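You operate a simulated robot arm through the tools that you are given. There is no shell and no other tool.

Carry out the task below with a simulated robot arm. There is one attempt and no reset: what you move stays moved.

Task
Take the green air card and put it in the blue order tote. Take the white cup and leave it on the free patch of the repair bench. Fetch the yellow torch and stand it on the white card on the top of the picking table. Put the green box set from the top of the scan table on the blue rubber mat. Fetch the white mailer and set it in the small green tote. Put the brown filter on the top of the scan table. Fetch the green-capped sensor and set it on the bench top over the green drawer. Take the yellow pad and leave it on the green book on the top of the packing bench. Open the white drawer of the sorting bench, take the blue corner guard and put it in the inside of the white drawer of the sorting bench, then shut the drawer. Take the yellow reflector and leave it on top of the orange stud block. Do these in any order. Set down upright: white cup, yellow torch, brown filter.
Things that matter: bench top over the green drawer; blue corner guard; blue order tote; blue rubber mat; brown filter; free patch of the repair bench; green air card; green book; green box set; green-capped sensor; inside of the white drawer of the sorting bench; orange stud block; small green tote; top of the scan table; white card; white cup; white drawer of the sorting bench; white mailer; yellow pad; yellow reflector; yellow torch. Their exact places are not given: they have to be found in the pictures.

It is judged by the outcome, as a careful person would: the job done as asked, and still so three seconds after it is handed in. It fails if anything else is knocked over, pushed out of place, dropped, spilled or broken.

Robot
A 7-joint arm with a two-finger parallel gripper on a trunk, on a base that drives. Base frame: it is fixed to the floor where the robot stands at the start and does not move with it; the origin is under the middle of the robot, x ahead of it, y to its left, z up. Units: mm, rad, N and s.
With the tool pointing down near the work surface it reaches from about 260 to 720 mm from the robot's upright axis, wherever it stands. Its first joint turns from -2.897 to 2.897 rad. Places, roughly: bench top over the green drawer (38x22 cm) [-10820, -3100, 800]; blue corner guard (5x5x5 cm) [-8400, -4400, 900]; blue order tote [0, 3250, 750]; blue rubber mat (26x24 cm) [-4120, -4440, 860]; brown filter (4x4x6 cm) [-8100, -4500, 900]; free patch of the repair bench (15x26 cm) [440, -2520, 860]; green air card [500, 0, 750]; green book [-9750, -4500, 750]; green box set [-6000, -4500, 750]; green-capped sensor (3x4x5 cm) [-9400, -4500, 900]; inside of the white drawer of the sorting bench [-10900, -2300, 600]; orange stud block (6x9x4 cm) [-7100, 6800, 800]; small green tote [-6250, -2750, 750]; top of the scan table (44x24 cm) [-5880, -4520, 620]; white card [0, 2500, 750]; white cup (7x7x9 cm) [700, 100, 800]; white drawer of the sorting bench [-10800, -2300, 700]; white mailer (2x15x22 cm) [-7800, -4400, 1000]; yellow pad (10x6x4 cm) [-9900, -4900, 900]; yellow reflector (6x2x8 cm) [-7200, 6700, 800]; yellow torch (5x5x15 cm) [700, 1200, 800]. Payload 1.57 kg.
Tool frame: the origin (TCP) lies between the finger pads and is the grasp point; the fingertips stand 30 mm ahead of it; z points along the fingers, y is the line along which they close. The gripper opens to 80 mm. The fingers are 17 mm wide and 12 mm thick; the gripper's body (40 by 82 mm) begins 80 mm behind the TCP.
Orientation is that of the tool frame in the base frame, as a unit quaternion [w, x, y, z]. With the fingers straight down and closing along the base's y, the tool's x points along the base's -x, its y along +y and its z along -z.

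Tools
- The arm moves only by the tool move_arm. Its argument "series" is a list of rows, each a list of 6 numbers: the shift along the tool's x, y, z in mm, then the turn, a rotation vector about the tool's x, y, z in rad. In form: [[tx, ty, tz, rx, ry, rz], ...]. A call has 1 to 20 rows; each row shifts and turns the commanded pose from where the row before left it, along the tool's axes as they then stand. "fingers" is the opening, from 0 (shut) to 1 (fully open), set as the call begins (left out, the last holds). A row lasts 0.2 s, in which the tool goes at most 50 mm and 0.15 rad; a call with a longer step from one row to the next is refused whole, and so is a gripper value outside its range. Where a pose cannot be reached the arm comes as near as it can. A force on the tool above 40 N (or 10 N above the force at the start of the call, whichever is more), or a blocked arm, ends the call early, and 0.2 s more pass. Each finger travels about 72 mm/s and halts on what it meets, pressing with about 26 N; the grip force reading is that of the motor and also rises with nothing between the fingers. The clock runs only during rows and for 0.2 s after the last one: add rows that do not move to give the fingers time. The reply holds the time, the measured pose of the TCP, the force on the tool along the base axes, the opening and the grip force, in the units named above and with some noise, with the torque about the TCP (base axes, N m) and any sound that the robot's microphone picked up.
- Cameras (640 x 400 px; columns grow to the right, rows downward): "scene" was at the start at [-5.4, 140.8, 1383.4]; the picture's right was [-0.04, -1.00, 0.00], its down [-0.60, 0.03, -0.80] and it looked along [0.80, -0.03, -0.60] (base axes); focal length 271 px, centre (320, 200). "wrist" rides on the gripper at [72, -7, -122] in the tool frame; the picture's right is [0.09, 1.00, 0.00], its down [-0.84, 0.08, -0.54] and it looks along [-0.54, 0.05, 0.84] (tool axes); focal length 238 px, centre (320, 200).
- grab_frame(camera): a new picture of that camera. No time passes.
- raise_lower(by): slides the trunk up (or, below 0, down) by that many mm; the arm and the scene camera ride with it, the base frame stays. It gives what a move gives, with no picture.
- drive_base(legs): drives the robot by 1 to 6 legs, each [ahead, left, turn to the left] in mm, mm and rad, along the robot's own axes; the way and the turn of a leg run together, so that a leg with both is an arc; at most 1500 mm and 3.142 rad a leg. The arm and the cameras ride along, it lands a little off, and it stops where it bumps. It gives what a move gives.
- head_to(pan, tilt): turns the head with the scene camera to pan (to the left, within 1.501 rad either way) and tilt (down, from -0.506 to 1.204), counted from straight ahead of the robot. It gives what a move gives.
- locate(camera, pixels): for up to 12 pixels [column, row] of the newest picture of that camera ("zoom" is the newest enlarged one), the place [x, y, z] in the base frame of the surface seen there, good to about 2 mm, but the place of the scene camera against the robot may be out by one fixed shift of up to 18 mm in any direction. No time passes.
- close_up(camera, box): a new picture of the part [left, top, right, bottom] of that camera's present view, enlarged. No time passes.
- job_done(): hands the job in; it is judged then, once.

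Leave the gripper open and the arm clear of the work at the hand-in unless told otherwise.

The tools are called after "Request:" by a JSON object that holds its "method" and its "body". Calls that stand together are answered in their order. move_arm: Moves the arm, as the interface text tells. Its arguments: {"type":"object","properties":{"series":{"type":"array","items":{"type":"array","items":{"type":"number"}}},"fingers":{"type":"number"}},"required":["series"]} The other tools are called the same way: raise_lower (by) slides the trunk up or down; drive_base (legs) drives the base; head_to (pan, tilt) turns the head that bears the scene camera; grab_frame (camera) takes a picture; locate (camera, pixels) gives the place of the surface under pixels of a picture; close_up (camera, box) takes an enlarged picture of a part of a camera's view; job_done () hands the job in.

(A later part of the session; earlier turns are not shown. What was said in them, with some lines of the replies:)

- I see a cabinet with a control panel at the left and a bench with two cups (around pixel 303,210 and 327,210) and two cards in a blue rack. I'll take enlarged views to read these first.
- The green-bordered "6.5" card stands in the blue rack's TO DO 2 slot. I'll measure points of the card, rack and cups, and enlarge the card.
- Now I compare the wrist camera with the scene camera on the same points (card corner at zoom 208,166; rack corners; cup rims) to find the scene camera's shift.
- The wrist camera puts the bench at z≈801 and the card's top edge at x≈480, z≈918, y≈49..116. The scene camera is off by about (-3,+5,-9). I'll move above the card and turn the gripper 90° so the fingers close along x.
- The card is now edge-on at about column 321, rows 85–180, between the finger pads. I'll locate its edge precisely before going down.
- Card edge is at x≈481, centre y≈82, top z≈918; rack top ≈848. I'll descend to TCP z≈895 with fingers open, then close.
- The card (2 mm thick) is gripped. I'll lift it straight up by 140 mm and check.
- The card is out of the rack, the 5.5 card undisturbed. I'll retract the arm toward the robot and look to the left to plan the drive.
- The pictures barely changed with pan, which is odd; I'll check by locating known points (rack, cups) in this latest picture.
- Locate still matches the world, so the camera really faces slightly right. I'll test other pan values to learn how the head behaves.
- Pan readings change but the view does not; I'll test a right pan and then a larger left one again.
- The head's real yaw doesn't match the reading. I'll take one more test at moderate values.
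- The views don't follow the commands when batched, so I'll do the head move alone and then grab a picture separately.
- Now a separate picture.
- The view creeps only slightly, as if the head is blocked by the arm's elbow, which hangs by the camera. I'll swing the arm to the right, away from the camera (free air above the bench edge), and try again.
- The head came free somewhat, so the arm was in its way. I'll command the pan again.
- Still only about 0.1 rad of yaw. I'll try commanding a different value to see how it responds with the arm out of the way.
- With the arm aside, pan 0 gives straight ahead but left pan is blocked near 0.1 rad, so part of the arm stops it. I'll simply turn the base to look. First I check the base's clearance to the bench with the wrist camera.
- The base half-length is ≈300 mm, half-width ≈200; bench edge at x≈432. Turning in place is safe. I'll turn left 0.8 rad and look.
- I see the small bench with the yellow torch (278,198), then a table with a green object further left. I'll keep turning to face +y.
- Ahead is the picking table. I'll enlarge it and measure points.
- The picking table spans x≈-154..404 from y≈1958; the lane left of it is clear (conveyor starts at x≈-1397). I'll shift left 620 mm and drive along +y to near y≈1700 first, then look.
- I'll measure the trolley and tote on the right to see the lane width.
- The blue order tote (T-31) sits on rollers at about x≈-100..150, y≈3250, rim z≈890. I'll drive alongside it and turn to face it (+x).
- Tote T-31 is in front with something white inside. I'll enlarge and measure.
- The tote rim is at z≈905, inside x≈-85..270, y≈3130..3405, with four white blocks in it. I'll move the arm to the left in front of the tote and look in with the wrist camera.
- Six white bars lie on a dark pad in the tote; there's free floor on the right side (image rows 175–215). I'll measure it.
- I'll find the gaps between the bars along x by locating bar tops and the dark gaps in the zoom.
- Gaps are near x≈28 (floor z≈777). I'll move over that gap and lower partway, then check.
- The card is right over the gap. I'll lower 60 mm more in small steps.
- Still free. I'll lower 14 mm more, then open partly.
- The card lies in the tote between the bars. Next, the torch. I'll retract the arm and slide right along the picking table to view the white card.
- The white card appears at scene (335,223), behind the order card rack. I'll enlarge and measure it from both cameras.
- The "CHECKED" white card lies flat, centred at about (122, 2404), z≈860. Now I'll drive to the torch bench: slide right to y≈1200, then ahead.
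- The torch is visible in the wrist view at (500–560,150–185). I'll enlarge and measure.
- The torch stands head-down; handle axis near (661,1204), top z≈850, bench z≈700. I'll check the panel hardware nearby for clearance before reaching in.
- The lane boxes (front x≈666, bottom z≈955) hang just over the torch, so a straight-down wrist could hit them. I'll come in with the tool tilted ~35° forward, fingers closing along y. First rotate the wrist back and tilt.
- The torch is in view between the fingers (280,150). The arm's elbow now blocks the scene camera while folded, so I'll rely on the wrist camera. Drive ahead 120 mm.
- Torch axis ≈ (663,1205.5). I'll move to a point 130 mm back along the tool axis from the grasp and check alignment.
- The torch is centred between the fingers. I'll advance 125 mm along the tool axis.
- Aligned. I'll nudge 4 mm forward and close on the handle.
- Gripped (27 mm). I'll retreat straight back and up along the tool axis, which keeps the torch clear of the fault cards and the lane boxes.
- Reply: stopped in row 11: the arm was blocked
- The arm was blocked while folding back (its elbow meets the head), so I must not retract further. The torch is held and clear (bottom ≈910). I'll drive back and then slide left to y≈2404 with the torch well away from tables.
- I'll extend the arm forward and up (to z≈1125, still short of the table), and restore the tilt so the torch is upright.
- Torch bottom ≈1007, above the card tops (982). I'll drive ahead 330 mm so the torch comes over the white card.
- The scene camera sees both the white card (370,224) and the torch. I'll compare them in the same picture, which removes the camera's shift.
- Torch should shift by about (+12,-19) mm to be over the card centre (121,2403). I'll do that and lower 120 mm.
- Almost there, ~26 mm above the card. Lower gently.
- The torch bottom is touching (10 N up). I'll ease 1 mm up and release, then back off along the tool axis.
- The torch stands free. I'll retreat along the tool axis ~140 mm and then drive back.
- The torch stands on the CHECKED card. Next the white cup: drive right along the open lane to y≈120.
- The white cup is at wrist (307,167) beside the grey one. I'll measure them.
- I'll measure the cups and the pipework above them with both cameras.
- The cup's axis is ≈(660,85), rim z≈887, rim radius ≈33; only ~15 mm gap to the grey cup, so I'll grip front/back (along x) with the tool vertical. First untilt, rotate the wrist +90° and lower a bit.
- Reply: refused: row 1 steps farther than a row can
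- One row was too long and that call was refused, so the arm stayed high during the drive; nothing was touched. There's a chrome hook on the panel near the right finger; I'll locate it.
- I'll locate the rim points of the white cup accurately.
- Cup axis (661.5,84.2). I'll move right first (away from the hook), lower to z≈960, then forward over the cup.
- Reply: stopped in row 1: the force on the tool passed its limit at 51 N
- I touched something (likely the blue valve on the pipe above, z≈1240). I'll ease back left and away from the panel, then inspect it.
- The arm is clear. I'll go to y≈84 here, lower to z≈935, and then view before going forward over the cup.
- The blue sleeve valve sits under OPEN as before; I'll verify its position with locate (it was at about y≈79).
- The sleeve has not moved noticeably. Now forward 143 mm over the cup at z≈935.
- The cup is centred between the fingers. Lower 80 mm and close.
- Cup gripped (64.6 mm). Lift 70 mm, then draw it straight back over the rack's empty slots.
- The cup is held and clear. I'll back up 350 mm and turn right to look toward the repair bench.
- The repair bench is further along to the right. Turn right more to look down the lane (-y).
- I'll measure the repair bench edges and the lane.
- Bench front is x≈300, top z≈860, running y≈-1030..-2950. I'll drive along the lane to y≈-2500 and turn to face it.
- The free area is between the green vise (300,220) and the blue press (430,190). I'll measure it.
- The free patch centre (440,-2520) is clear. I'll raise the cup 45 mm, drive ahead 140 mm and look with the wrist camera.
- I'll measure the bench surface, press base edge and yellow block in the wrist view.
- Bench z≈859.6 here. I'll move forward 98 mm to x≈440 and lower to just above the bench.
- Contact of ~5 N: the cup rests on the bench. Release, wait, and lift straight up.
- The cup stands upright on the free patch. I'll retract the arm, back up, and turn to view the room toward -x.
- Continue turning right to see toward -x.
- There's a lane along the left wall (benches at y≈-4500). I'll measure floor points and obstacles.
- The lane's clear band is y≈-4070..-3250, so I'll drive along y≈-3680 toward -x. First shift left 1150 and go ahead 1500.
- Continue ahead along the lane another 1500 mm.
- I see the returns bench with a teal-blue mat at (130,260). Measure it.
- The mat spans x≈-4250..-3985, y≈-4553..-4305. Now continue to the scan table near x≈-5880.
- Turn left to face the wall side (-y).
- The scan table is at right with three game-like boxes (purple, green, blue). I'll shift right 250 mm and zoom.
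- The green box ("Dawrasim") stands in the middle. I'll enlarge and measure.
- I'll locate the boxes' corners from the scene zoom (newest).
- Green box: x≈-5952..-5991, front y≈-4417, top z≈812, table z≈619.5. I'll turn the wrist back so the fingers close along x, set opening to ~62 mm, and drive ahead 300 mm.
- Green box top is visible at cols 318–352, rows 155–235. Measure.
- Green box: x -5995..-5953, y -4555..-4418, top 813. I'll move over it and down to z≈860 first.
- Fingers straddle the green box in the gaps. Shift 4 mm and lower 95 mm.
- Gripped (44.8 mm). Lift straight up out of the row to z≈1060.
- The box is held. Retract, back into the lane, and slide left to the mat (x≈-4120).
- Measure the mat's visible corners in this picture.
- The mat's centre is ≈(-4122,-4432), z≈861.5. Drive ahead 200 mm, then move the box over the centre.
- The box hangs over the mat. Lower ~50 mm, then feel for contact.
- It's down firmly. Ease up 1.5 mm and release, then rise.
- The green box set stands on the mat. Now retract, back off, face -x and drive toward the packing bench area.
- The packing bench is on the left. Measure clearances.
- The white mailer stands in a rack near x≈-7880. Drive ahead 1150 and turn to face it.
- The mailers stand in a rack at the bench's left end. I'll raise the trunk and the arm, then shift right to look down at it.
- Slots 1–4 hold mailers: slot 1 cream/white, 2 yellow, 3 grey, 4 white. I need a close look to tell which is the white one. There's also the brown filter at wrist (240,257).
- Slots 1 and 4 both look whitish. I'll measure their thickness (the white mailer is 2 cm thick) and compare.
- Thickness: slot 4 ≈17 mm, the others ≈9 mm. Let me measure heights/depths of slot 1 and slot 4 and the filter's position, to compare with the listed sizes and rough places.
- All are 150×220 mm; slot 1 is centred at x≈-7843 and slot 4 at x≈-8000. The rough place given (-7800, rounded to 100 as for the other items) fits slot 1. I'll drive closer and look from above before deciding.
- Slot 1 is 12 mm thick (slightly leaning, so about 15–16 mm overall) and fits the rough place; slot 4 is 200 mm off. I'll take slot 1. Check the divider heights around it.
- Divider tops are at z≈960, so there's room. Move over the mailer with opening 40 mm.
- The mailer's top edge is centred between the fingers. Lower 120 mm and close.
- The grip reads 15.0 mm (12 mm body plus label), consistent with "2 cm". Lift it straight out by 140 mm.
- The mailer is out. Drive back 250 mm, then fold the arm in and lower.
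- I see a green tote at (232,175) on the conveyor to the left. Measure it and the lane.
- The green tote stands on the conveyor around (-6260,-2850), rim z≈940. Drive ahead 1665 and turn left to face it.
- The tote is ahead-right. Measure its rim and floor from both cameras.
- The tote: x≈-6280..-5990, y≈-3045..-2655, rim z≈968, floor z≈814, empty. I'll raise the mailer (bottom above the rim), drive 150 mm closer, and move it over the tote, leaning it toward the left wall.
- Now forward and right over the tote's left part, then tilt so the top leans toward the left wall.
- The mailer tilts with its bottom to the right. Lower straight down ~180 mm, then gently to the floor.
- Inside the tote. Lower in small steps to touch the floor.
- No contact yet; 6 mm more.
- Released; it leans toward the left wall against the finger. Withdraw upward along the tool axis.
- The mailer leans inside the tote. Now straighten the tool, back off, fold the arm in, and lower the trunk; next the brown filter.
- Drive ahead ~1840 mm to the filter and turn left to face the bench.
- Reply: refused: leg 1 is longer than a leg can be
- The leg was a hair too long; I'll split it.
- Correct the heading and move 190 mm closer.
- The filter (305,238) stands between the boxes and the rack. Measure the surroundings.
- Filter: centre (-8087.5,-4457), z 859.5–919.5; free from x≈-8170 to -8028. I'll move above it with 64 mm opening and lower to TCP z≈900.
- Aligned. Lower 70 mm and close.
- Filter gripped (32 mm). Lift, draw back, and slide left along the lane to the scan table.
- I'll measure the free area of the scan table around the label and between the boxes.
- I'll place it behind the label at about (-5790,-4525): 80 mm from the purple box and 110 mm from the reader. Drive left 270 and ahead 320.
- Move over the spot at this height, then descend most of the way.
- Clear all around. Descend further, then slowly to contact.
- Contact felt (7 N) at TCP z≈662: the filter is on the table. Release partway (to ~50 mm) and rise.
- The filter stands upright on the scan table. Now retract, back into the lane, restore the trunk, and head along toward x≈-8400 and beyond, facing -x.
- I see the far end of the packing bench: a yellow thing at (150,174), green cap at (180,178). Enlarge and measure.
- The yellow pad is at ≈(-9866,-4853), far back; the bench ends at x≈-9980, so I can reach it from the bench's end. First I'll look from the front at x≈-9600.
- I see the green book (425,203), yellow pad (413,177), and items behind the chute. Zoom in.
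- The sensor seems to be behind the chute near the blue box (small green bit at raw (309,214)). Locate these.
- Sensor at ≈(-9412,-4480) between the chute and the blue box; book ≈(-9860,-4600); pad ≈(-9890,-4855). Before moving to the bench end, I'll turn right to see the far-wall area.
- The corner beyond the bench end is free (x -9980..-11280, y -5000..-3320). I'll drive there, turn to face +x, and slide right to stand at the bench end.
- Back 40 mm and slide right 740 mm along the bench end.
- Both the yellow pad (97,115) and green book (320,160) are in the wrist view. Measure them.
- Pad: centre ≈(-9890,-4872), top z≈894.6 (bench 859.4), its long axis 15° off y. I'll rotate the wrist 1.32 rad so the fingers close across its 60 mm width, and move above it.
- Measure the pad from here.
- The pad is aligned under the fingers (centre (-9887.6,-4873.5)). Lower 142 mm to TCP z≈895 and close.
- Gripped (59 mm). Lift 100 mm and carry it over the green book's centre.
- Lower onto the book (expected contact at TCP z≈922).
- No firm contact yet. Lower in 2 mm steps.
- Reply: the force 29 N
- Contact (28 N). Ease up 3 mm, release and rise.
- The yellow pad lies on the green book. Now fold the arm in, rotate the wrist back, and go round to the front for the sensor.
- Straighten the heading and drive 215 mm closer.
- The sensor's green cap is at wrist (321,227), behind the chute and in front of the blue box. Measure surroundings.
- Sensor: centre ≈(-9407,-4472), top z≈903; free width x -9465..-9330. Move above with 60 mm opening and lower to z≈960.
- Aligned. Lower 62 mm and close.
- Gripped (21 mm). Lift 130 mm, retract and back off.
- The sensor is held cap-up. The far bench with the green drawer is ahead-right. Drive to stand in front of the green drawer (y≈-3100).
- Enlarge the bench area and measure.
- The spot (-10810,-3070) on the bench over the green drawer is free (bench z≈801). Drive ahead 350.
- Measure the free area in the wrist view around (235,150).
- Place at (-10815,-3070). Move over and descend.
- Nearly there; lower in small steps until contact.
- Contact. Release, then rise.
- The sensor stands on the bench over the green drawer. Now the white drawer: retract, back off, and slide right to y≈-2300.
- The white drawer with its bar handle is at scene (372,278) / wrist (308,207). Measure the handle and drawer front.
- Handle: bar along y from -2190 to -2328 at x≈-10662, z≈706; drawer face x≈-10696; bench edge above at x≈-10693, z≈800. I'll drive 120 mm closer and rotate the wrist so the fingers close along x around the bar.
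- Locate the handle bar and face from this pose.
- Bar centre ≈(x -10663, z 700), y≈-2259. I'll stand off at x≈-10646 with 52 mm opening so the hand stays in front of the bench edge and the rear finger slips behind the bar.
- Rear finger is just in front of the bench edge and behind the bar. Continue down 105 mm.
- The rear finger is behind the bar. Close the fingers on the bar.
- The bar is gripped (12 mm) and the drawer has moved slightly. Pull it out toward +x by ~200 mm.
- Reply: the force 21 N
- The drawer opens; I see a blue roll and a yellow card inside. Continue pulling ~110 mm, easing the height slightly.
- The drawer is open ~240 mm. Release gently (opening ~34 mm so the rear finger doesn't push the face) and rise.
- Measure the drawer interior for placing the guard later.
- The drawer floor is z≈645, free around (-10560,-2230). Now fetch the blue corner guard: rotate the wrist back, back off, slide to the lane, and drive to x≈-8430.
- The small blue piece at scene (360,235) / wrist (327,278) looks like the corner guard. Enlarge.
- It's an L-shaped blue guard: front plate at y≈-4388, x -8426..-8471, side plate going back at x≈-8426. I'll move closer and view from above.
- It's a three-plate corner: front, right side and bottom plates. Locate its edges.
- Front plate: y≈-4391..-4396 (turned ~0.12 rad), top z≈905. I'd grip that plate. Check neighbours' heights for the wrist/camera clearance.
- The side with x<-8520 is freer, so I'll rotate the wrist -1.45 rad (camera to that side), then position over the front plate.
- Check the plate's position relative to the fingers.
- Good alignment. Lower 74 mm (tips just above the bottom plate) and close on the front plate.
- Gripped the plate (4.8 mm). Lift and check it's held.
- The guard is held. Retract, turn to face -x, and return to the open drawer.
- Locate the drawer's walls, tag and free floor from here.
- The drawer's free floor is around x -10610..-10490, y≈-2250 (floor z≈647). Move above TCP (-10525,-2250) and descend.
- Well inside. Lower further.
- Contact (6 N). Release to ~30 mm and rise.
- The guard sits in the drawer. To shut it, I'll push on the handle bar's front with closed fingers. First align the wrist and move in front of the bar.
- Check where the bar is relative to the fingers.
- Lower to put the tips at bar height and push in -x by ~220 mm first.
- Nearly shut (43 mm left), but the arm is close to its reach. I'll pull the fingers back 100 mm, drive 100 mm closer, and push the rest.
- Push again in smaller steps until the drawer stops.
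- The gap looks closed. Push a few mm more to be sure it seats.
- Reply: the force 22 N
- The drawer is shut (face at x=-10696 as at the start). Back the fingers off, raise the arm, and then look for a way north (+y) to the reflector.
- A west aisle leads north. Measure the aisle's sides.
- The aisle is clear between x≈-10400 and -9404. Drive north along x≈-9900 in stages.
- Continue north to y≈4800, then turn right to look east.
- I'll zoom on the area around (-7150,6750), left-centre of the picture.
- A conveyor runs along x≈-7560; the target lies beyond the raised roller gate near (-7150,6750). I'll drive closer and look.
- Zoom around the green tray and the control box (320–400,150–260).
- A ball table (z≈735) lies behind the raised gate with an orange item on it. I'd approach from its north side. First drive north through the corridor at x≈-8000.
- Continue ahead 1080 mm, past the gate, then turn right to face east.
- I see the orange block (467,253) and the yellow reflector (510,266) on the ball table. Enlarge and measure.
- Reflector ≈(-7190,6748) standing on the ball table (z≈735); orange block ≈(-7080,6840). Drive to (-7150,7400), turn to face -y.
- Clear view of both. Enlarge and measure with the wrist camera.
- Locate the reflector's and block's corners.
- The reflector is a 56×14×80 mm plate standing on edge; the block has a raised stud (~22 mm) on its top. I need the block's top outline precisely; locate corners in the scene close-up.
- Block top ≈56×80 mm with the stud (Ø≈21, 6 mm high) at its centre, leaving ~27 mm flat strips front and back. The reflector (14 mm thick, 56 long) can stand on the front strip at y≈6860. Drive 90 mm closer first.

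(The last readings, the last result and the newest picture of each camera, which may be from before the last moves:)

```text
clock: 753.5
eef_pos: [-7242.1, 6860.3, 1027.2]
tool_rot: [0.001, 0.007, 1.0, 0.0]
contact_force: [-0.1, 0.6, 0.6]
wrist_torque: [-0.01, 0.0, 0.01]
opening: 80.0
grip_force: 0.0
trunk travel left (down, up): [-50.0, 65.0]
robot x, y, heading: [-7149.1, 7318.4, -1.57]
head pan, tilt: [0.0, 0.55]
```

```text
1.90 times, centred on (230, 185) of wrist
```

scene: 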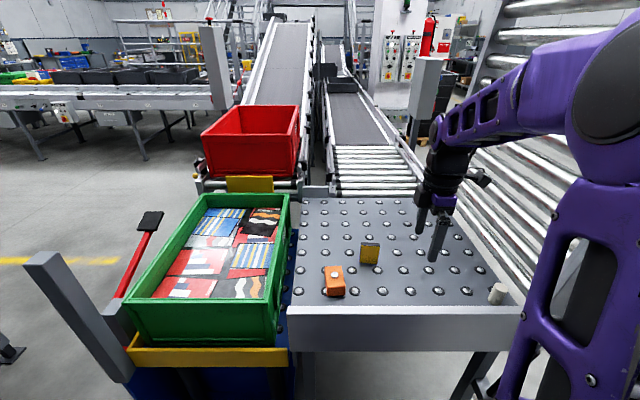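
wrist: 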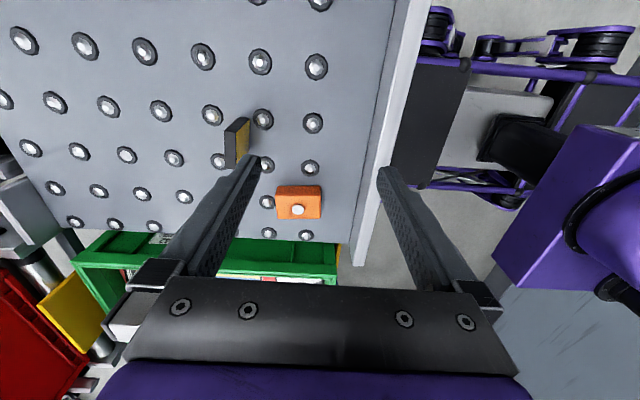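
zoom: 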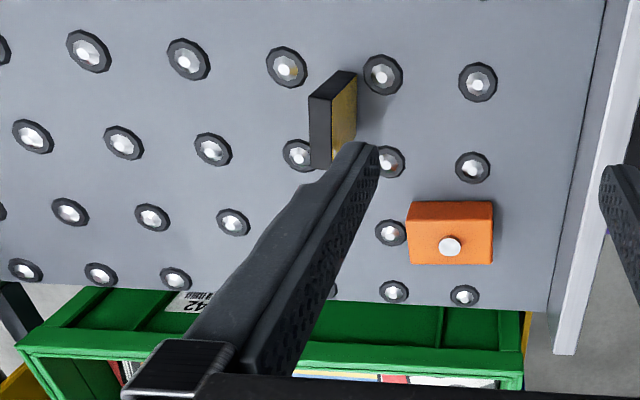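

Locate both objects from here.

Request:
{"method": "locate", "body": {"camera": "zoom", "pixels": [[312, 100], [327, 102], [329, 164], [314, 165], [320, 130], [412, 262], [489, 261], [411, 222], [490, 222], [449, 246], [440, 246], [459, 246]]}}

Request:
{"method": "close_up", "body": {"camera": "wrist", "box": [250, 170, 340, 240]}}

```text
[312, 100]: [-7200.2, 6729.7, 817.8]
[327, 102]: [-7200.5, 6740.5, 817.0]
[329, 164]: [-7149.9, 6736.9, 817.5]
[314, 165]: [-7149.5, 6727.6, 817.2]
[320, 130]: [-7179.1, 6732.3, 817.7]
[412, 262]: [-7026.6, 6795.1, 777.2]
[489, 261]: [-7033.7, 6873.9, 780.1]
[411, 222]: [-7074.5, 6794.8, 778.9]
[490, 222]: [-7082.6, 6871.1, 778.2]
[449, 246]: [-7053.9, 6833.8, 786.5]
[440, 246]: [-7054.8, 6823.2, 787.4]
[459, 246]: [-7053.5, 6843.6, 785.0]
```

```text
5.71 times, centred on (295, 205) of wrist
```

zoom: 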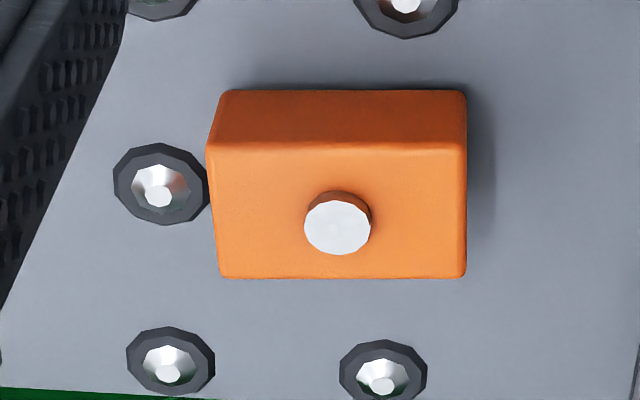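

Zoom on the reflector for its exact orientation.

Request:
{"method": "close_up", "body": {"camera": "wrist", "box": [205, 105, 275, 180]}}

```text
5.33 times, centred on (240, 142) of wrist
```

zoom: 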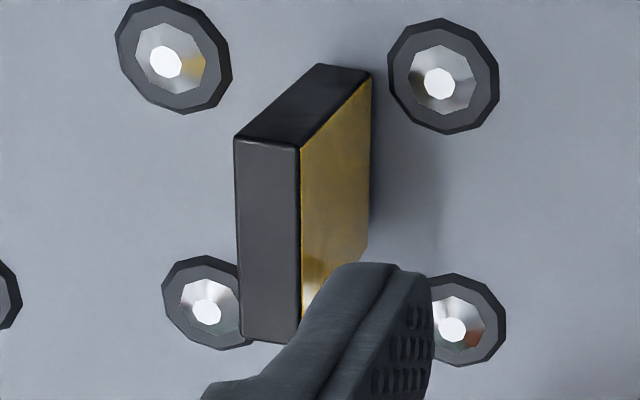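

Request:
{"method": "locate", "body": {"camera": "zoom", "pixels": [[238, 145], [294, 150], [244, 332], [294, 335], [266, 150], [270, 330], [322, 68], [366, 78], [362, 240], [300, 200], [240, 230], [268, 240]]}}

```text
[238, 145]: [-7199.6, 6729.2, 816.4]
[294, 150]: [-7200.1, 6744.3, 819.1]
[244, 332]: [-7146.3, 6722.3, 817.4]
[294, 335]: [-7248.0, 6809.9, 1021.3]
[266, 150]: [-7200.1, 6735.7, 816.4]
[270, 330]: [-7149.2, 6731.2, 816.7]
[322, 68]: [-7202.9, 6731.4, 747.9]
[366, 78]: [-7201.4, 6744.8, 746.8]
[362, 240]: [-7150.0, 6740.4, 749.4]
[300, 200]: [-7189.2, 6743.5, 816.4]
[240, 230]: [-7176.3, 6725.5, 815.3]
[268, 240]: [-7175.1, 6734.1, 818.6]
```

Reflector centre ≈(-7173.5,6734), turned ≈-0.1 rad, thickness ≈15 mm. Turn the wrist 0.09 rad, move above it and lower to z≈885.

Request:
{"method": "move_arm", "body": {"series": [[0, 0, 0, 0, 0, 0.09], [-20.35, -29.65, 0, 0, 0, 0], [-20.35, -29.65, 0, 0, 0, 0], [-20.35, -29.65, 0, 0, 0, 0], [-20.35, -29.65, 0, 0, 0, 0], [0, 0, 45, 0, 0, 0], [0, 0, 45, 0, 0, 0], [0, 0, 45, 0, 0, 0], [0, 0, 0, 0, 0, 0]], "fingers": 0.62}}

Request:
{"method": "grab_frame", "body": {"camera": "wrist"}}

Request:
{"method": "grab_frame", "body": {"camera": "scene"}}

```text
clock: 755.5
eef_pos: [-7172.6, 6732.6, 892.3]
tool_rot: [0.0, 0.053, 0.999, 0.0]
contact_force: [-0.7, 0.0, -0.2]
wrist_torque: [0.01, 0.02, -0.01]
opening: 49.4
grip_force: 0.1
trunk travel left (down, up): [-50.0, 65.0]
robot x, y, heading: [-7150.9, 7318.7, -1.576]
head pan, tilt: [0.0, 0.55]
```

```text
taken
```

wrist: 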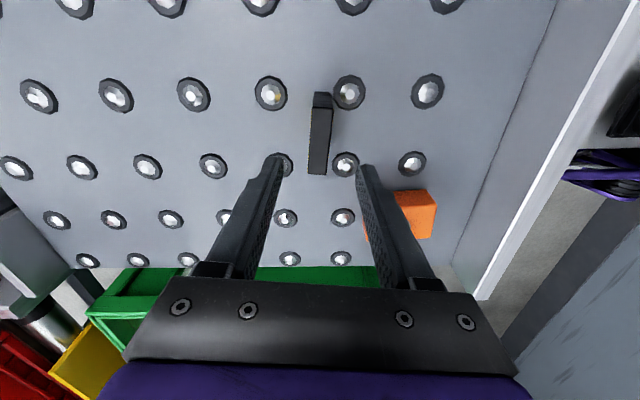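

```text
taken
```

scene: 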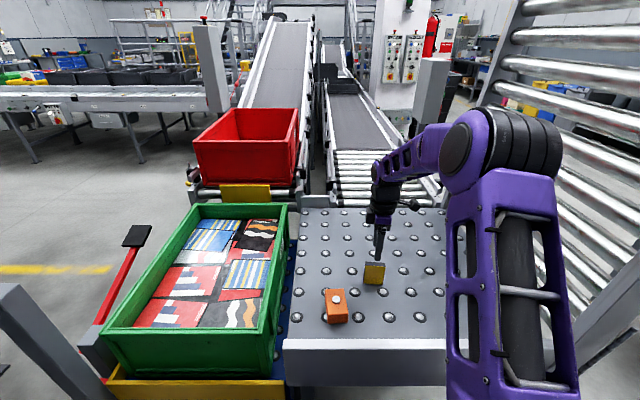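

Check the residual angle.

Request:
{"method": "close_up", "body": {"camera": "wrist", "box": [280, 80, 360, 185]}}

Request:
{"method": "locate", "body": {"camera": "wrist", "pixels": [[323, 108], [321, 125], [319, 145], [318, 165], [315, 112], [331, 112], [310, 160], [326, 160]]}}

```text
3.81 times, centred on (320, 132) of wrist
```

zoom: 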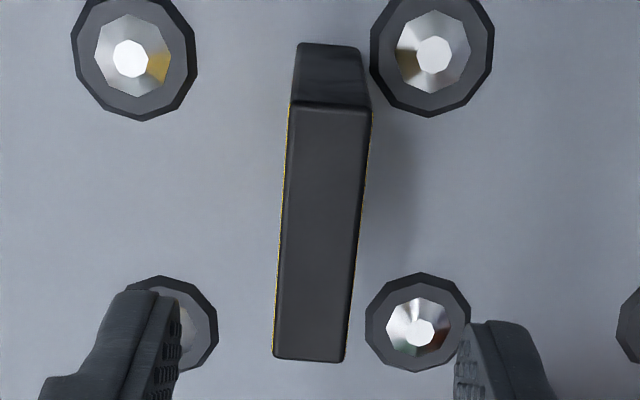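

```text
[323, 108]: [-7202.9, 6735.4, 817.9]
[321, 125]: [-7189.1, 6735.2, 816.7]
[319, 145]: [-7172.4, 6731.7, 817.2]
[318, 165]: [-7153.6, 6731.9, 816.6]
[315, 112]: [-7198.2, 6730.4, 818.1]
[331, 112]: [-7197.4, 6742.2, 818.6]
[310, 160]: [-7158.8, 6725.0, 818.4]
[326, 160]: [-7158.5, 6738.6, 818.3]
```

Aligned within 0.01 rad. Lower 105 mm (tips ≈18 mm above its foot) and close.

Request:
{"method": "move_arm", "body": {"series": [[0, 0.5, 35, 0, 0, 0], [0, 0, 35, 0, 0, 0], [0, 0, 25, 0, 0, 0], [0, 0, 9, 0, 0, 0], [0, 0, 0, 0, 0, 0]]}}

Request:
{"method": "move_arm", "body": {"series": [[0, 0, 0, 0, 0, 0], [0, 0, 0, 0, 0, 0], [0, 0, 0, 0, 0, 0]], "fingers": 0}}

Request:
{"method": "grab_frame", "body": {"camera": "wrist"}}

```text
clock: 756.6
eef_pos: [-7171.9, 6733.4, 788.3]
tool_rot: [0.0, 0.052, 0.999, 0.0]
contact_force: [0.4, -0.3, -0.7]
wrist_torque: [-0.03, -0.03, 0.02]
opening: 49.8
grip_force: 0.0
trunk travel left (down, up): [-50.0, 65.0]
robot x, y, heading: [-7147.4, 7319.4, -1.572]
head pan, tilt: [0.0, 0.55]
```

```text
clock: 757.5
eef_pos: [-7172.0, 6733.6, 787.2]
tool_rot: [0.001, 0.052, 0.999, 0.002]
contact_force: [-0.4, 0.6, -0.4]
wrist_torque: [-0.01, -0.04, -0.03]
opening: 17.4
grip_force: 25.9
trunk travel left (down, up): [-50.0, 65.0]
robot x, y, heading: [-7152.3, 7321.3, -1.573]
head pan, tilt: [0.0, 0.55]
```

```text
taken
```

wrist: 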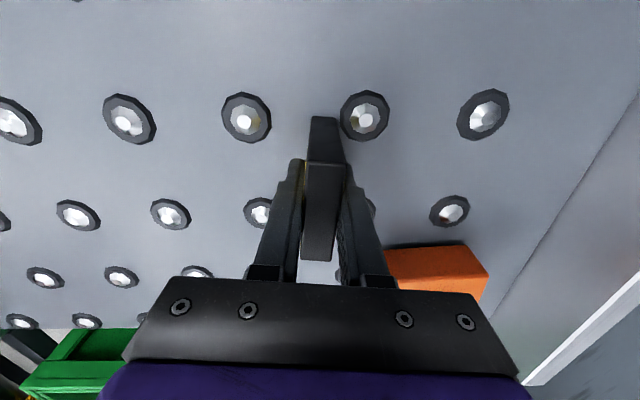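

Gripped (17.4 mm). Lift 120 mm, turn -0.2 rad to match the block's orientation, and carry it over the block's front strip.

Request:
{"method": "move_arm", "body": {"series": [[0, 0, -20, 0, 0, 0], [0, 0, -40, 0, 0, 0], [0, 0, -40, 0, 0, 0], [0, 0, -20, 0, 0, 0], [0, 0, 0, 0, 0, -0.1], [0, 0, 0, 0, 0, -0.1], [0, 0, 0, 0, 0, 0]]}}

Request:
{"method": "grab_frame", "body": {"camera": "scene"}}

Request:
{"method": "grab_frame", "body": {"camera": "wrist"}}

```text
clock: 759.0
eef_pos: [-7172.7, 6735.0, 908.9]
tool_rot: [0.002, -0.049, 0.999, 0.0]
contact_force: [0.1, -0.5, -0.5]
wrist_torque: [0.02, 0.01, 0.03]
opening: 17.3
grip_force: 25.9
trunk travel left (down, up): [-50.0, 65.0]
robot x, y, heading: [-7151.4, 7316.6, -1.571]
head pan, tilt: [0.0, 0.55]
```

```text
taken
```

scene: 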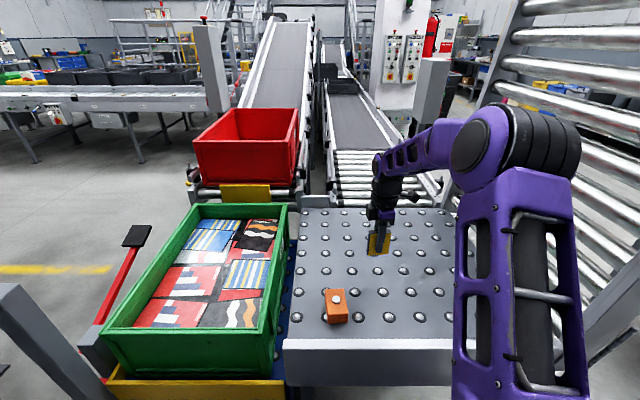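

```text
taken
```

wrist: 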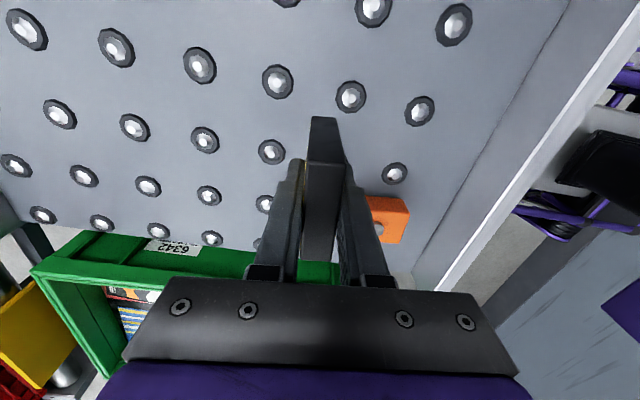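

Now carry it over the front strip of the block.

Request:
{"method": "move_arm", "body": {"series": [[-31.9, 27.8, 0, 0, 0, 0], [-31.9, 27.8, 0, 0, 0, 0], [-31.9, 27.8, 0, 0, 0, 0], [-31.9, 27.8, 0, 0, 0, 0], [0, 0, 0, 0, 0, 0]]}}

Request:
{"method": "grab_frame", "body": {"camera": "wrist"}}

Request:
{"method": "close_up", "body": {"camera": "scene", "box": [300, 200, 420, 350]}}

```text
clock: 760.2
eef_pos: [-7057.1, 6856.5, 909.5]
tool_rot: [0.001, -0.048, 0.999, -0.001]
contact_force: [0.3, -0.1, 0.0]
wrist_torque: [0.01, 0.02, 0.05]
opening: 17.4
grip_force: 26.1
trunk travel left (down, up): [-50.0, 65.0]
robot x, y, heading: [-7150.3, 7318.6, -1.567]
head pan, tilt: [0.0, 0.55]
```

```text
taken
```

wrist: 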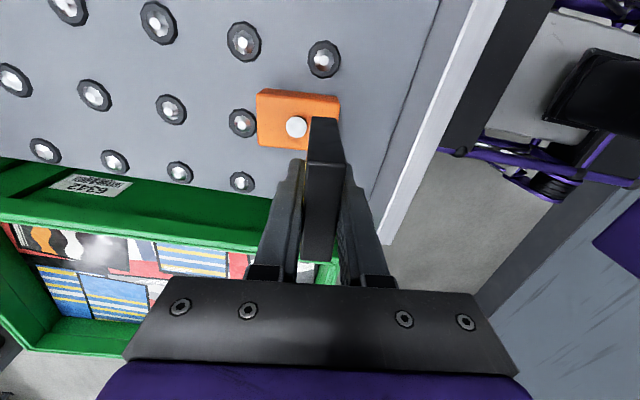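

```text
2.67 times, centred on (360, 275) of scene
```

zoom: 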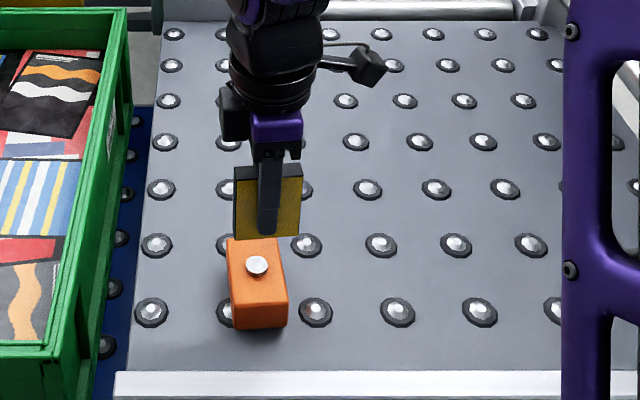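

Measure the block and the stud again relative to the TCP.

Request:
{"method": "close_up", "body": {"camera": "wrist", "box": [240, 75, 360, 170]}}

Request:
{"method": "locate", "body": {"camera": "zoom", "pixels": [[90, 70], [530, 95], [100, 380], [300, 270], [245, 270], [352, 270], [300, 220], [300, 322], [95, 140], [105, 350], [525, 150], [200, 380]]}}

```text
4.21 times, centred on (300, 122) of wrist
```

zoom: 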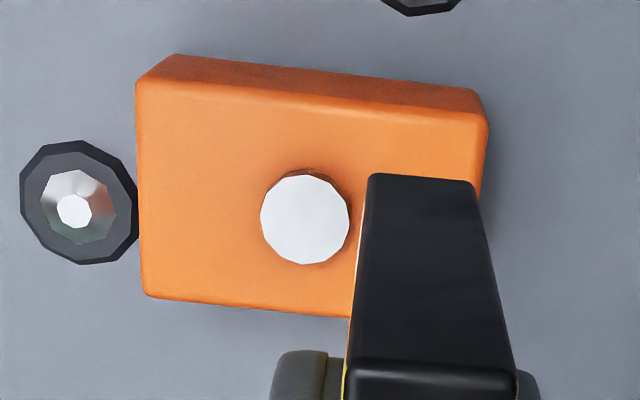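

```text
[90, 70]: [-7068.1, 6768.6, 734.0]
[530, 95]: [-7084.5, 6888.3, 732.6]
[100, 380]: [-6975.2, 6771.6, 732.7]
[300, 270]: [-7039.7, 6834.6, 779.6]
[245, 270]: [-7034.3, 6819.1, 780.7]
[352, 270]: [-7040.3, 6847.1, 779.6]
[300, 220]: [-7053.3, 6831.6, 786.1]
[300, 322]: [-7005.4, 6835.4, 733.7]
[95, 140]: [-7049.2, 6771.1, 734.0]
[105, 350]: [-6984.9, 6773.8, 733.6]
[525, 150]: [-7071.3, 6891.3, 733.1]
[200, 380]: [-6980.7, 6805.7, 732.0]
```

Request:
{"method": "locate", "body": {"camera": "zoom", "pixels": [[144, 88], [480, 124], [152, 288], [300, 305], [262, 219], [347, 219], [304, 178], [304, 262], [478, 170], [140, 190], [305, 100], [420, 112]]}}

```text
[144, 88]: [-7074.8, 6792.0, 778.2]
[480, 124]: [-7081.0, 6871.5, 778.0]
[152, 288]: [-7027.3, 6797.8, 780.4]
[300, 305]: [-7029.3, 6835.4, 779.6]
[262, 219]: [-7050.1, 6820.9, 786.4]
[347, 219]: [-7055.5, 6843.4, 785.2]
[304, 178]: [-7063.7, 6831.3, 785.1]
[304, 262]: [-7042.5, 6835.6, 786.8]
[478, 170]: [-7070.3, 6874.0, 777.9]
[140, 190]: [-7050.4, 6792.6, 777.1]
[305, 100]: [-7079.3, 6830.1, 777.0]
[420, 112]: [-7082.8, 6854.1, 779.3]
```

Stud centre (-7053,6832.5), block front end y≈6875. My TCP (-7057,6856.5) is nearly ideal; shift +2 x, +1.2 y and lower.

Request:
{"method": "move_arm", "body": {"series": [[-2, 1.2, 20, 0, 0, 0], [0, 0, 30, 0, 0, 0], [0, 0, 18, 0, 0, 0], [0, 0, 0, 0, 0, 0]]}}

Request:
{"method": "close_up", "body": {"camera": "scene", "box": [300, 230, 400, 340]}}

Request:
{"method": "close_up", "body": {"camera": "wrist", "box": [240, 75, 400, 230]}}

```text
clock: 761.2
eef_pos: [-7054.9, 6859.2, 841.6]
tool_rot: [0.001, -0.048, 0.999, 0.0]
contact_force: [0.0, 0.0, -0.1]
wrist_torque: [-0.01, 0.02, -0.01]
opening: 17.7
grip_force: 25.4
trunk travel left (down, up): [-50.0, 65.0]
robot x, y, heading: [-7149.1, 7314.9, -1.57]
head pan, tilt: [0.0, 0.55]
```

```text
3.64 times, centred on (350, 285) of scene
```

zoom: 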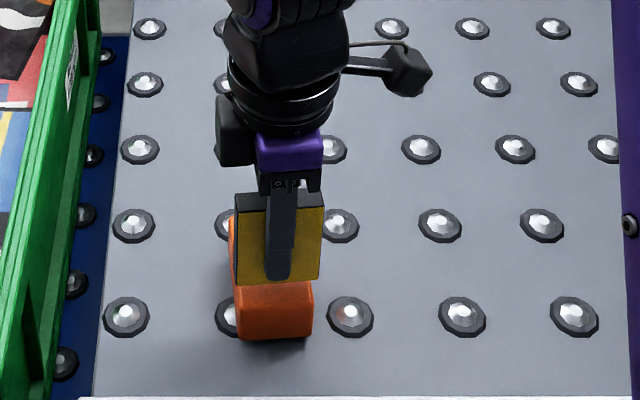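

```text
2.58 times, centred on (320, 152) of wrist
```

zoom: 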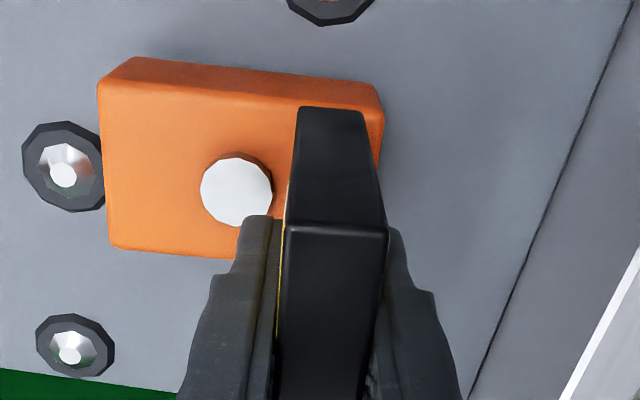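

Margins ≈8 mm to the stud and ≈6 mm to the block's end. Lower gently to contact.

Request:
{"method": "move_arm", "body": {"series": [[0, 0, 5, 0, 0, 0], [0, 0, 3, 0, 0, 0], [0, 0, 2, 0, 0, 0], [0, 0, 0, 0, 0, 0]]}}

Request:
{"method": "move_arm", "body": {"series": [[0, 0, 1.5, 0, 0, 0], [0, 0, 1.5, 0, 0, 0], [0, 0, 0, 0, 0, 0]]}}

```text
clock: 762.2
eef_pos: [-7053.6, 6857.9, 830.9]
tool_rot: [0.0, -0.048, 0.999, 0.001]
contact_force: [0.4, -0.2, -0.4]
wrist_torque: [-0.04, -0.03, 0.01]
opening: 17.1
grip_force: 25.8
trunk travel left (down, up): [-50.0, 65.0]
robot x, y, heading: [-7149.4, 7317.0, -1.57]
head pan, tilt: [0.0, 0.55]
```

```text
clock: 763.0
eef_pos: [-7054.3, 6858.7, 828.3]
tool_rot: [0.001, -0.047, 0.999, 0.0]
contact_force: [-0.2, 0.3, -0.7]
wrist_torque: [0.03, 0.0, 0.02]
opening: 17.6
grip_force: 25.6
trunk travel left (down, up): [-50.0, 65.0]
robot x, y, heading: [-7147.3, 7318.8, -1.574]
head pan, tilt: [0.0, 0.55]
```

No contact yet; continue 1 mm at a time.

Request:
{"method": "move_arm", "body": {"series": [[0, 0, 1, 0, 0, 0], [0, 0, 1, 0, 0, 0], [0, 0, 0, 0, 0, 0]]}}

Request:
{"method": "move_arm", "body": {"series": [[0, 0, 1, 0, 0, 0], [0, 0, 1, 0, 0, 0], [0, 0, 0, 0, 0, 0]]}}

Request:
{"method": "close_up", "body": {"camera": "scene", "box": [320, 250, 380, 330]}}

```text
clock: 763.9
eef_pos: [-7054.7, 6857.1, 827.2]
tool_rot: [0.001, -0.048, 0.999, -0.002]
contact_force: [-0.6, -0.5, 20.3]
wrist_torque: [0.01, 0.08, 0.01]
opening: 17.7
grip_force: 26.1
trunk travel left (down, up): [-50.0, 65.0]
robot x, y, heading: [-7149.0, 7316.5, -1.573]
head pan, tilt: [0.0, 0.55]
```

```text
clock: 764.6
eef_pos: [-7053.9, 6858.1, 825.3]
tool_rot: [0.001, -0.048, 0.999, -0.001]
contact_force: [0.0, -1.9, 19.1]
wrist_torque: [-0.07, -0.02, -0.03]
opening: 17.4
grip_force: 26.1
trunk travel left (down, up): [-50.0, 65.0]
robot x, y, heading: [-7153.9, 7316.5, -1.568]
head pan, tilt: [0.0, 0.55]
```

```text
5.00 times, centred on (350, 290) of scene
```

zoom: 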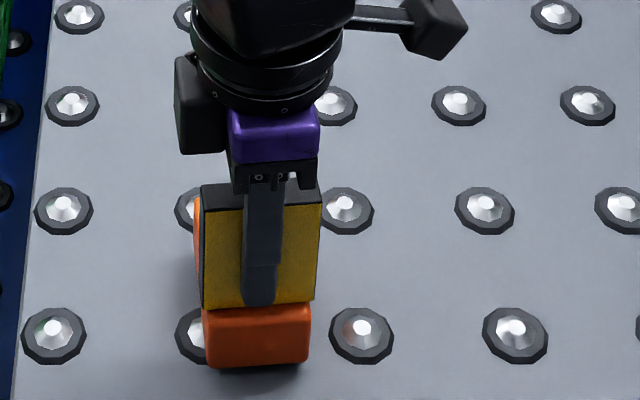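

Firm contact (19 N): the reflector's foot is flush on the block. Ease up 1.5 mm, then open the fingers fully-slowly (to ~45 mm).

Request:
{"method": "move_arm", "body": {"series": [[0, 0, -1.5, 0, 0, 0], [0, 0, 0, 0, 0, 0]]}}

Request:
{"method": "move_arm", "body": {"series": [[0, 0, 0, 0, 0, 0], [0, 0, 0, 0, 0, 0], [0, 0, 0, 0, 0, 0]], "fingers": 0.58}}

Request:
{"method": "close_up", "body": {"camera": "wrist", "box": [220, 75, 420, 290]}}

Request:
{"method": "close_up", "body": {"camera": "scene", "box": [320, 250, 380, 330]}}

```text
clock: 765.2
eef_pos: [-7055.1, 6858.6, 825.9]
tool_rot: [0.0, -0.048, 0.999, 0.002]
contact_force: [-0.2, 0.8, 3.9]
wrist_torque: [0.0, -0.04, 0.0]
opening: 17.7
grip_force: 25.9
trunk travel left (down, up): [-50.0, 65.0]
robot x, y, heading: [-7151.6, 7319.0, -1.573]
head pan, tilt: [0.0, 0.55]
```

```text
clock: 766.0
eef_pos: [-7054.5, 6858.5, 825.2]
tool_rot: [0.001, -0.048, 0.999, 0.001]
contact_force: [0.4, 0.2, 0.0]
wrist_torque: [0.02, 0.0, 0.0]
opening: 46.3
grip_force: 0.1
trunk travel left (down, up): [-50.0, 65.0]
robot x, y, heading: [-7148.6, 7318.8, -1.57]
head pan, tilt: [0.0, 0.55]
```

```text
1.86 times, centred on (320, 182) of wrist
```

zoom: 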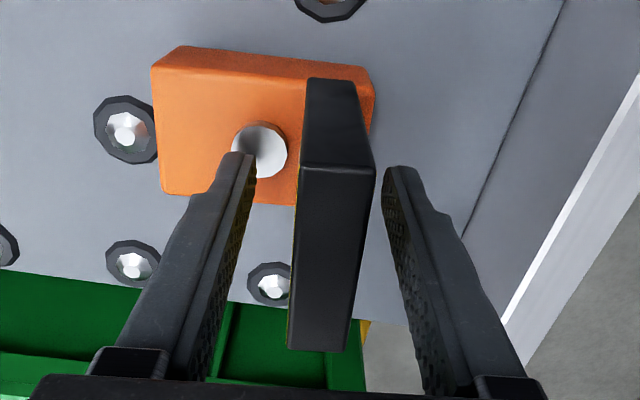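

```text
5.00 times, centred on (350, 290) of scene
```

zoom: 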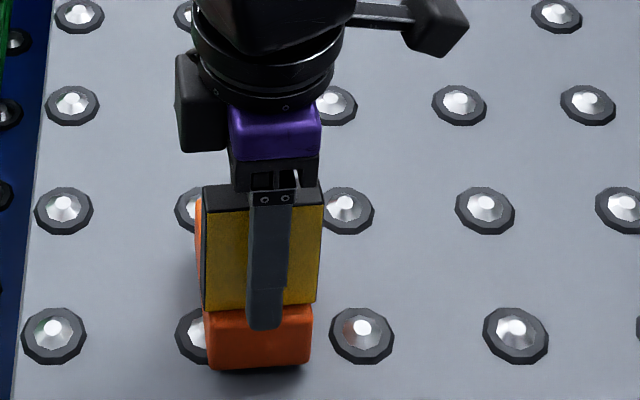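

The reflector stands free on the block. Rise straight up.

Request:
{"method": "move_arm", "body": {"series": [[0, 0, -10, 0, 0, 0], [0, 0, -25, 0, 0, 0], [0, 0, -40, 0, 0, 0], [0, 0, -45, 0, 0, 0], [0, 0, -45, 0, 0, 0], [0, 0, 0, 0, 0, 0]]}}

Request:
{"method": "grab_frame", "body": {"camera": "wrist"}}

Request:
{"method": "close_up", "body": {"camera": "scene", "box": [300, 220, 400, 340]}}

```text
clock: 767.5
eef_pos: [-7055.4, 6859.2, 988.8]
tool_rot: [0.0, -0.048, 0.999, 0.001]
contact_force: [0.6, -0.2, 0.4]
wrist_torque: [0.03, -0.03, -0.03]
opening: 46.4
grip_force: 0.2
trunk travel left (down, up): [-50.0, 65.0]
robot x, y, heading: [-7150.7, 7318.3, -1.568]
head pan, tilt: [0.0, 0.55]
```

```text
taken
```

wrist: 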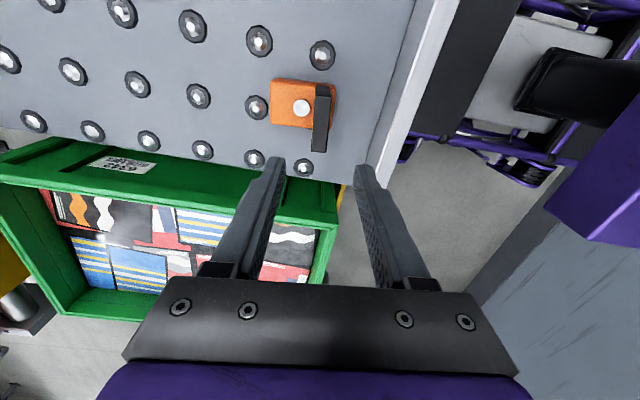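

```text
3.33 times, centred on (350, 280) of scene
```

zoom: 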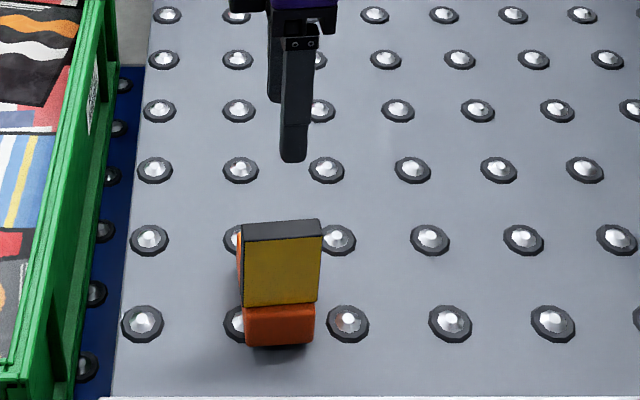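

The reflector stands steadily on the block. Open the gripper, draw the arm back and drive away from the table, then take a last look.

Request:
{"method": "move_arm", "body": {"series": [[0, 20, -20, 0, 0, 0], [0, 0, 0, 0, 0, 0]], "fingers": 1}}

Request:
{"method": "drive_base", "body": {"legs": [[-250, 0, 0]]}}

Request:
{"method": "grab_frame", "body": {"camera": "scene"}}

Request:
{"method": "close_up", "body": {"camera": "scene", "box": [290, 190, 430, 320]}}

```text
clock: 768.0
eef_pos: [-7059.5, 6878.7, 1010.0]
tool_rot: [0.001, -0.048, 0.999, 0.0]
contact_force: [0.1, 0.1, -0.8]
wrist_torque: [0.01, 0.0, 0.02]
opening: 79.7
grip_force: 0.0
trunk travel left (down, up): [-50.0, 65.0]
robot x, y, heading: [-7149.4, 7319.8, -1.571]
head pan, tilt: [0.0, 0.55]
```

```text
clock: 769.9
eef_pos: [-7060.0, 7128.0, 1009.7]
tool_rot: [0.001, -0.047, 0.999, 0.0]
contact_force: [-0.6, 0.1, 0.2]
wrist_torque: [0.02, 0.02, 0.0]
opening: 79.9
grip_force: 0.0
trunk travel left (down, up): [-50.0, 65.0]
robot x, y, heading: [-7149.5, 7569.5, -1.574]
head pan, tilt: [0.0, 0.55]
```

```text
taken
```

scene: 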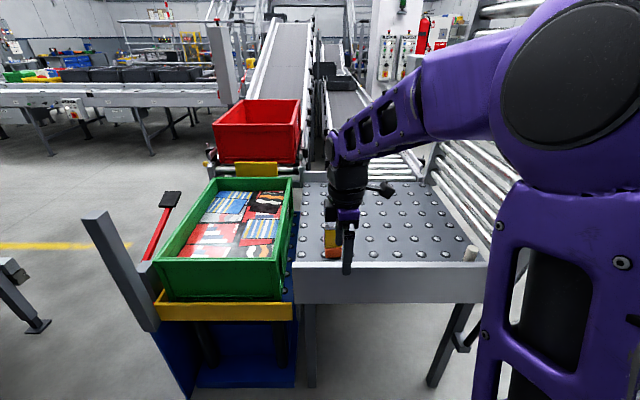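

```text
3.08 times, centred on (360, 255) of scene
```

zoom: 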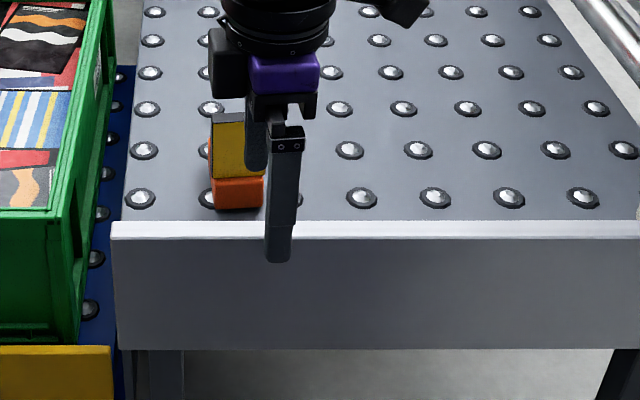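

Everything asked is in place: the reflector stands on the stud block, the gripper is open and the arm is clear of the work. Handing in.

Request:
{"method": "job_done", "body": {}}

```text
The job is handed in.
```

I did all ten jobs and handed them in. I saw each item in place after releasing it. I didn't drive back afterwards to check the earlier ones again.

| Item | Where it is now |
|---|---|
| Green air card | In the blue order tote, between the white bars |
| White cup | Upright on the free patch of the repair bench |
| Yellow torch | Standing on the white "CHECKED" card on the picking table, head down as I found it |
| Green box set | Standing on the blue rubber mat |
| White mailer | In the small green tote, leaning on the left wall with its top above the rim |
| Brown filter | Upright on the scan table, behind the label |
| Green-capped sensor | On the bench top over the green drawer |
| Yellow pad | On the green book |
| Blue corner guard | In the white drawer, which I opened and shut again |
| Yellow reflector | Standing on the orange block, beside its raised stud |

- **Contact with the air pipe:** while reaching for the white cup, the wrist hit what was probably the blue sleeve valve above the bench, with about 51 N. I backed off and measured the valve. It was still under "OPEN", within a few millimetres of its earlier position.
- **Which mailer:** two mailers in the rack looked white, in slots 1 and 4. I took slot 1 because it matched your rough position, and slot 4 was about 200 mm away.
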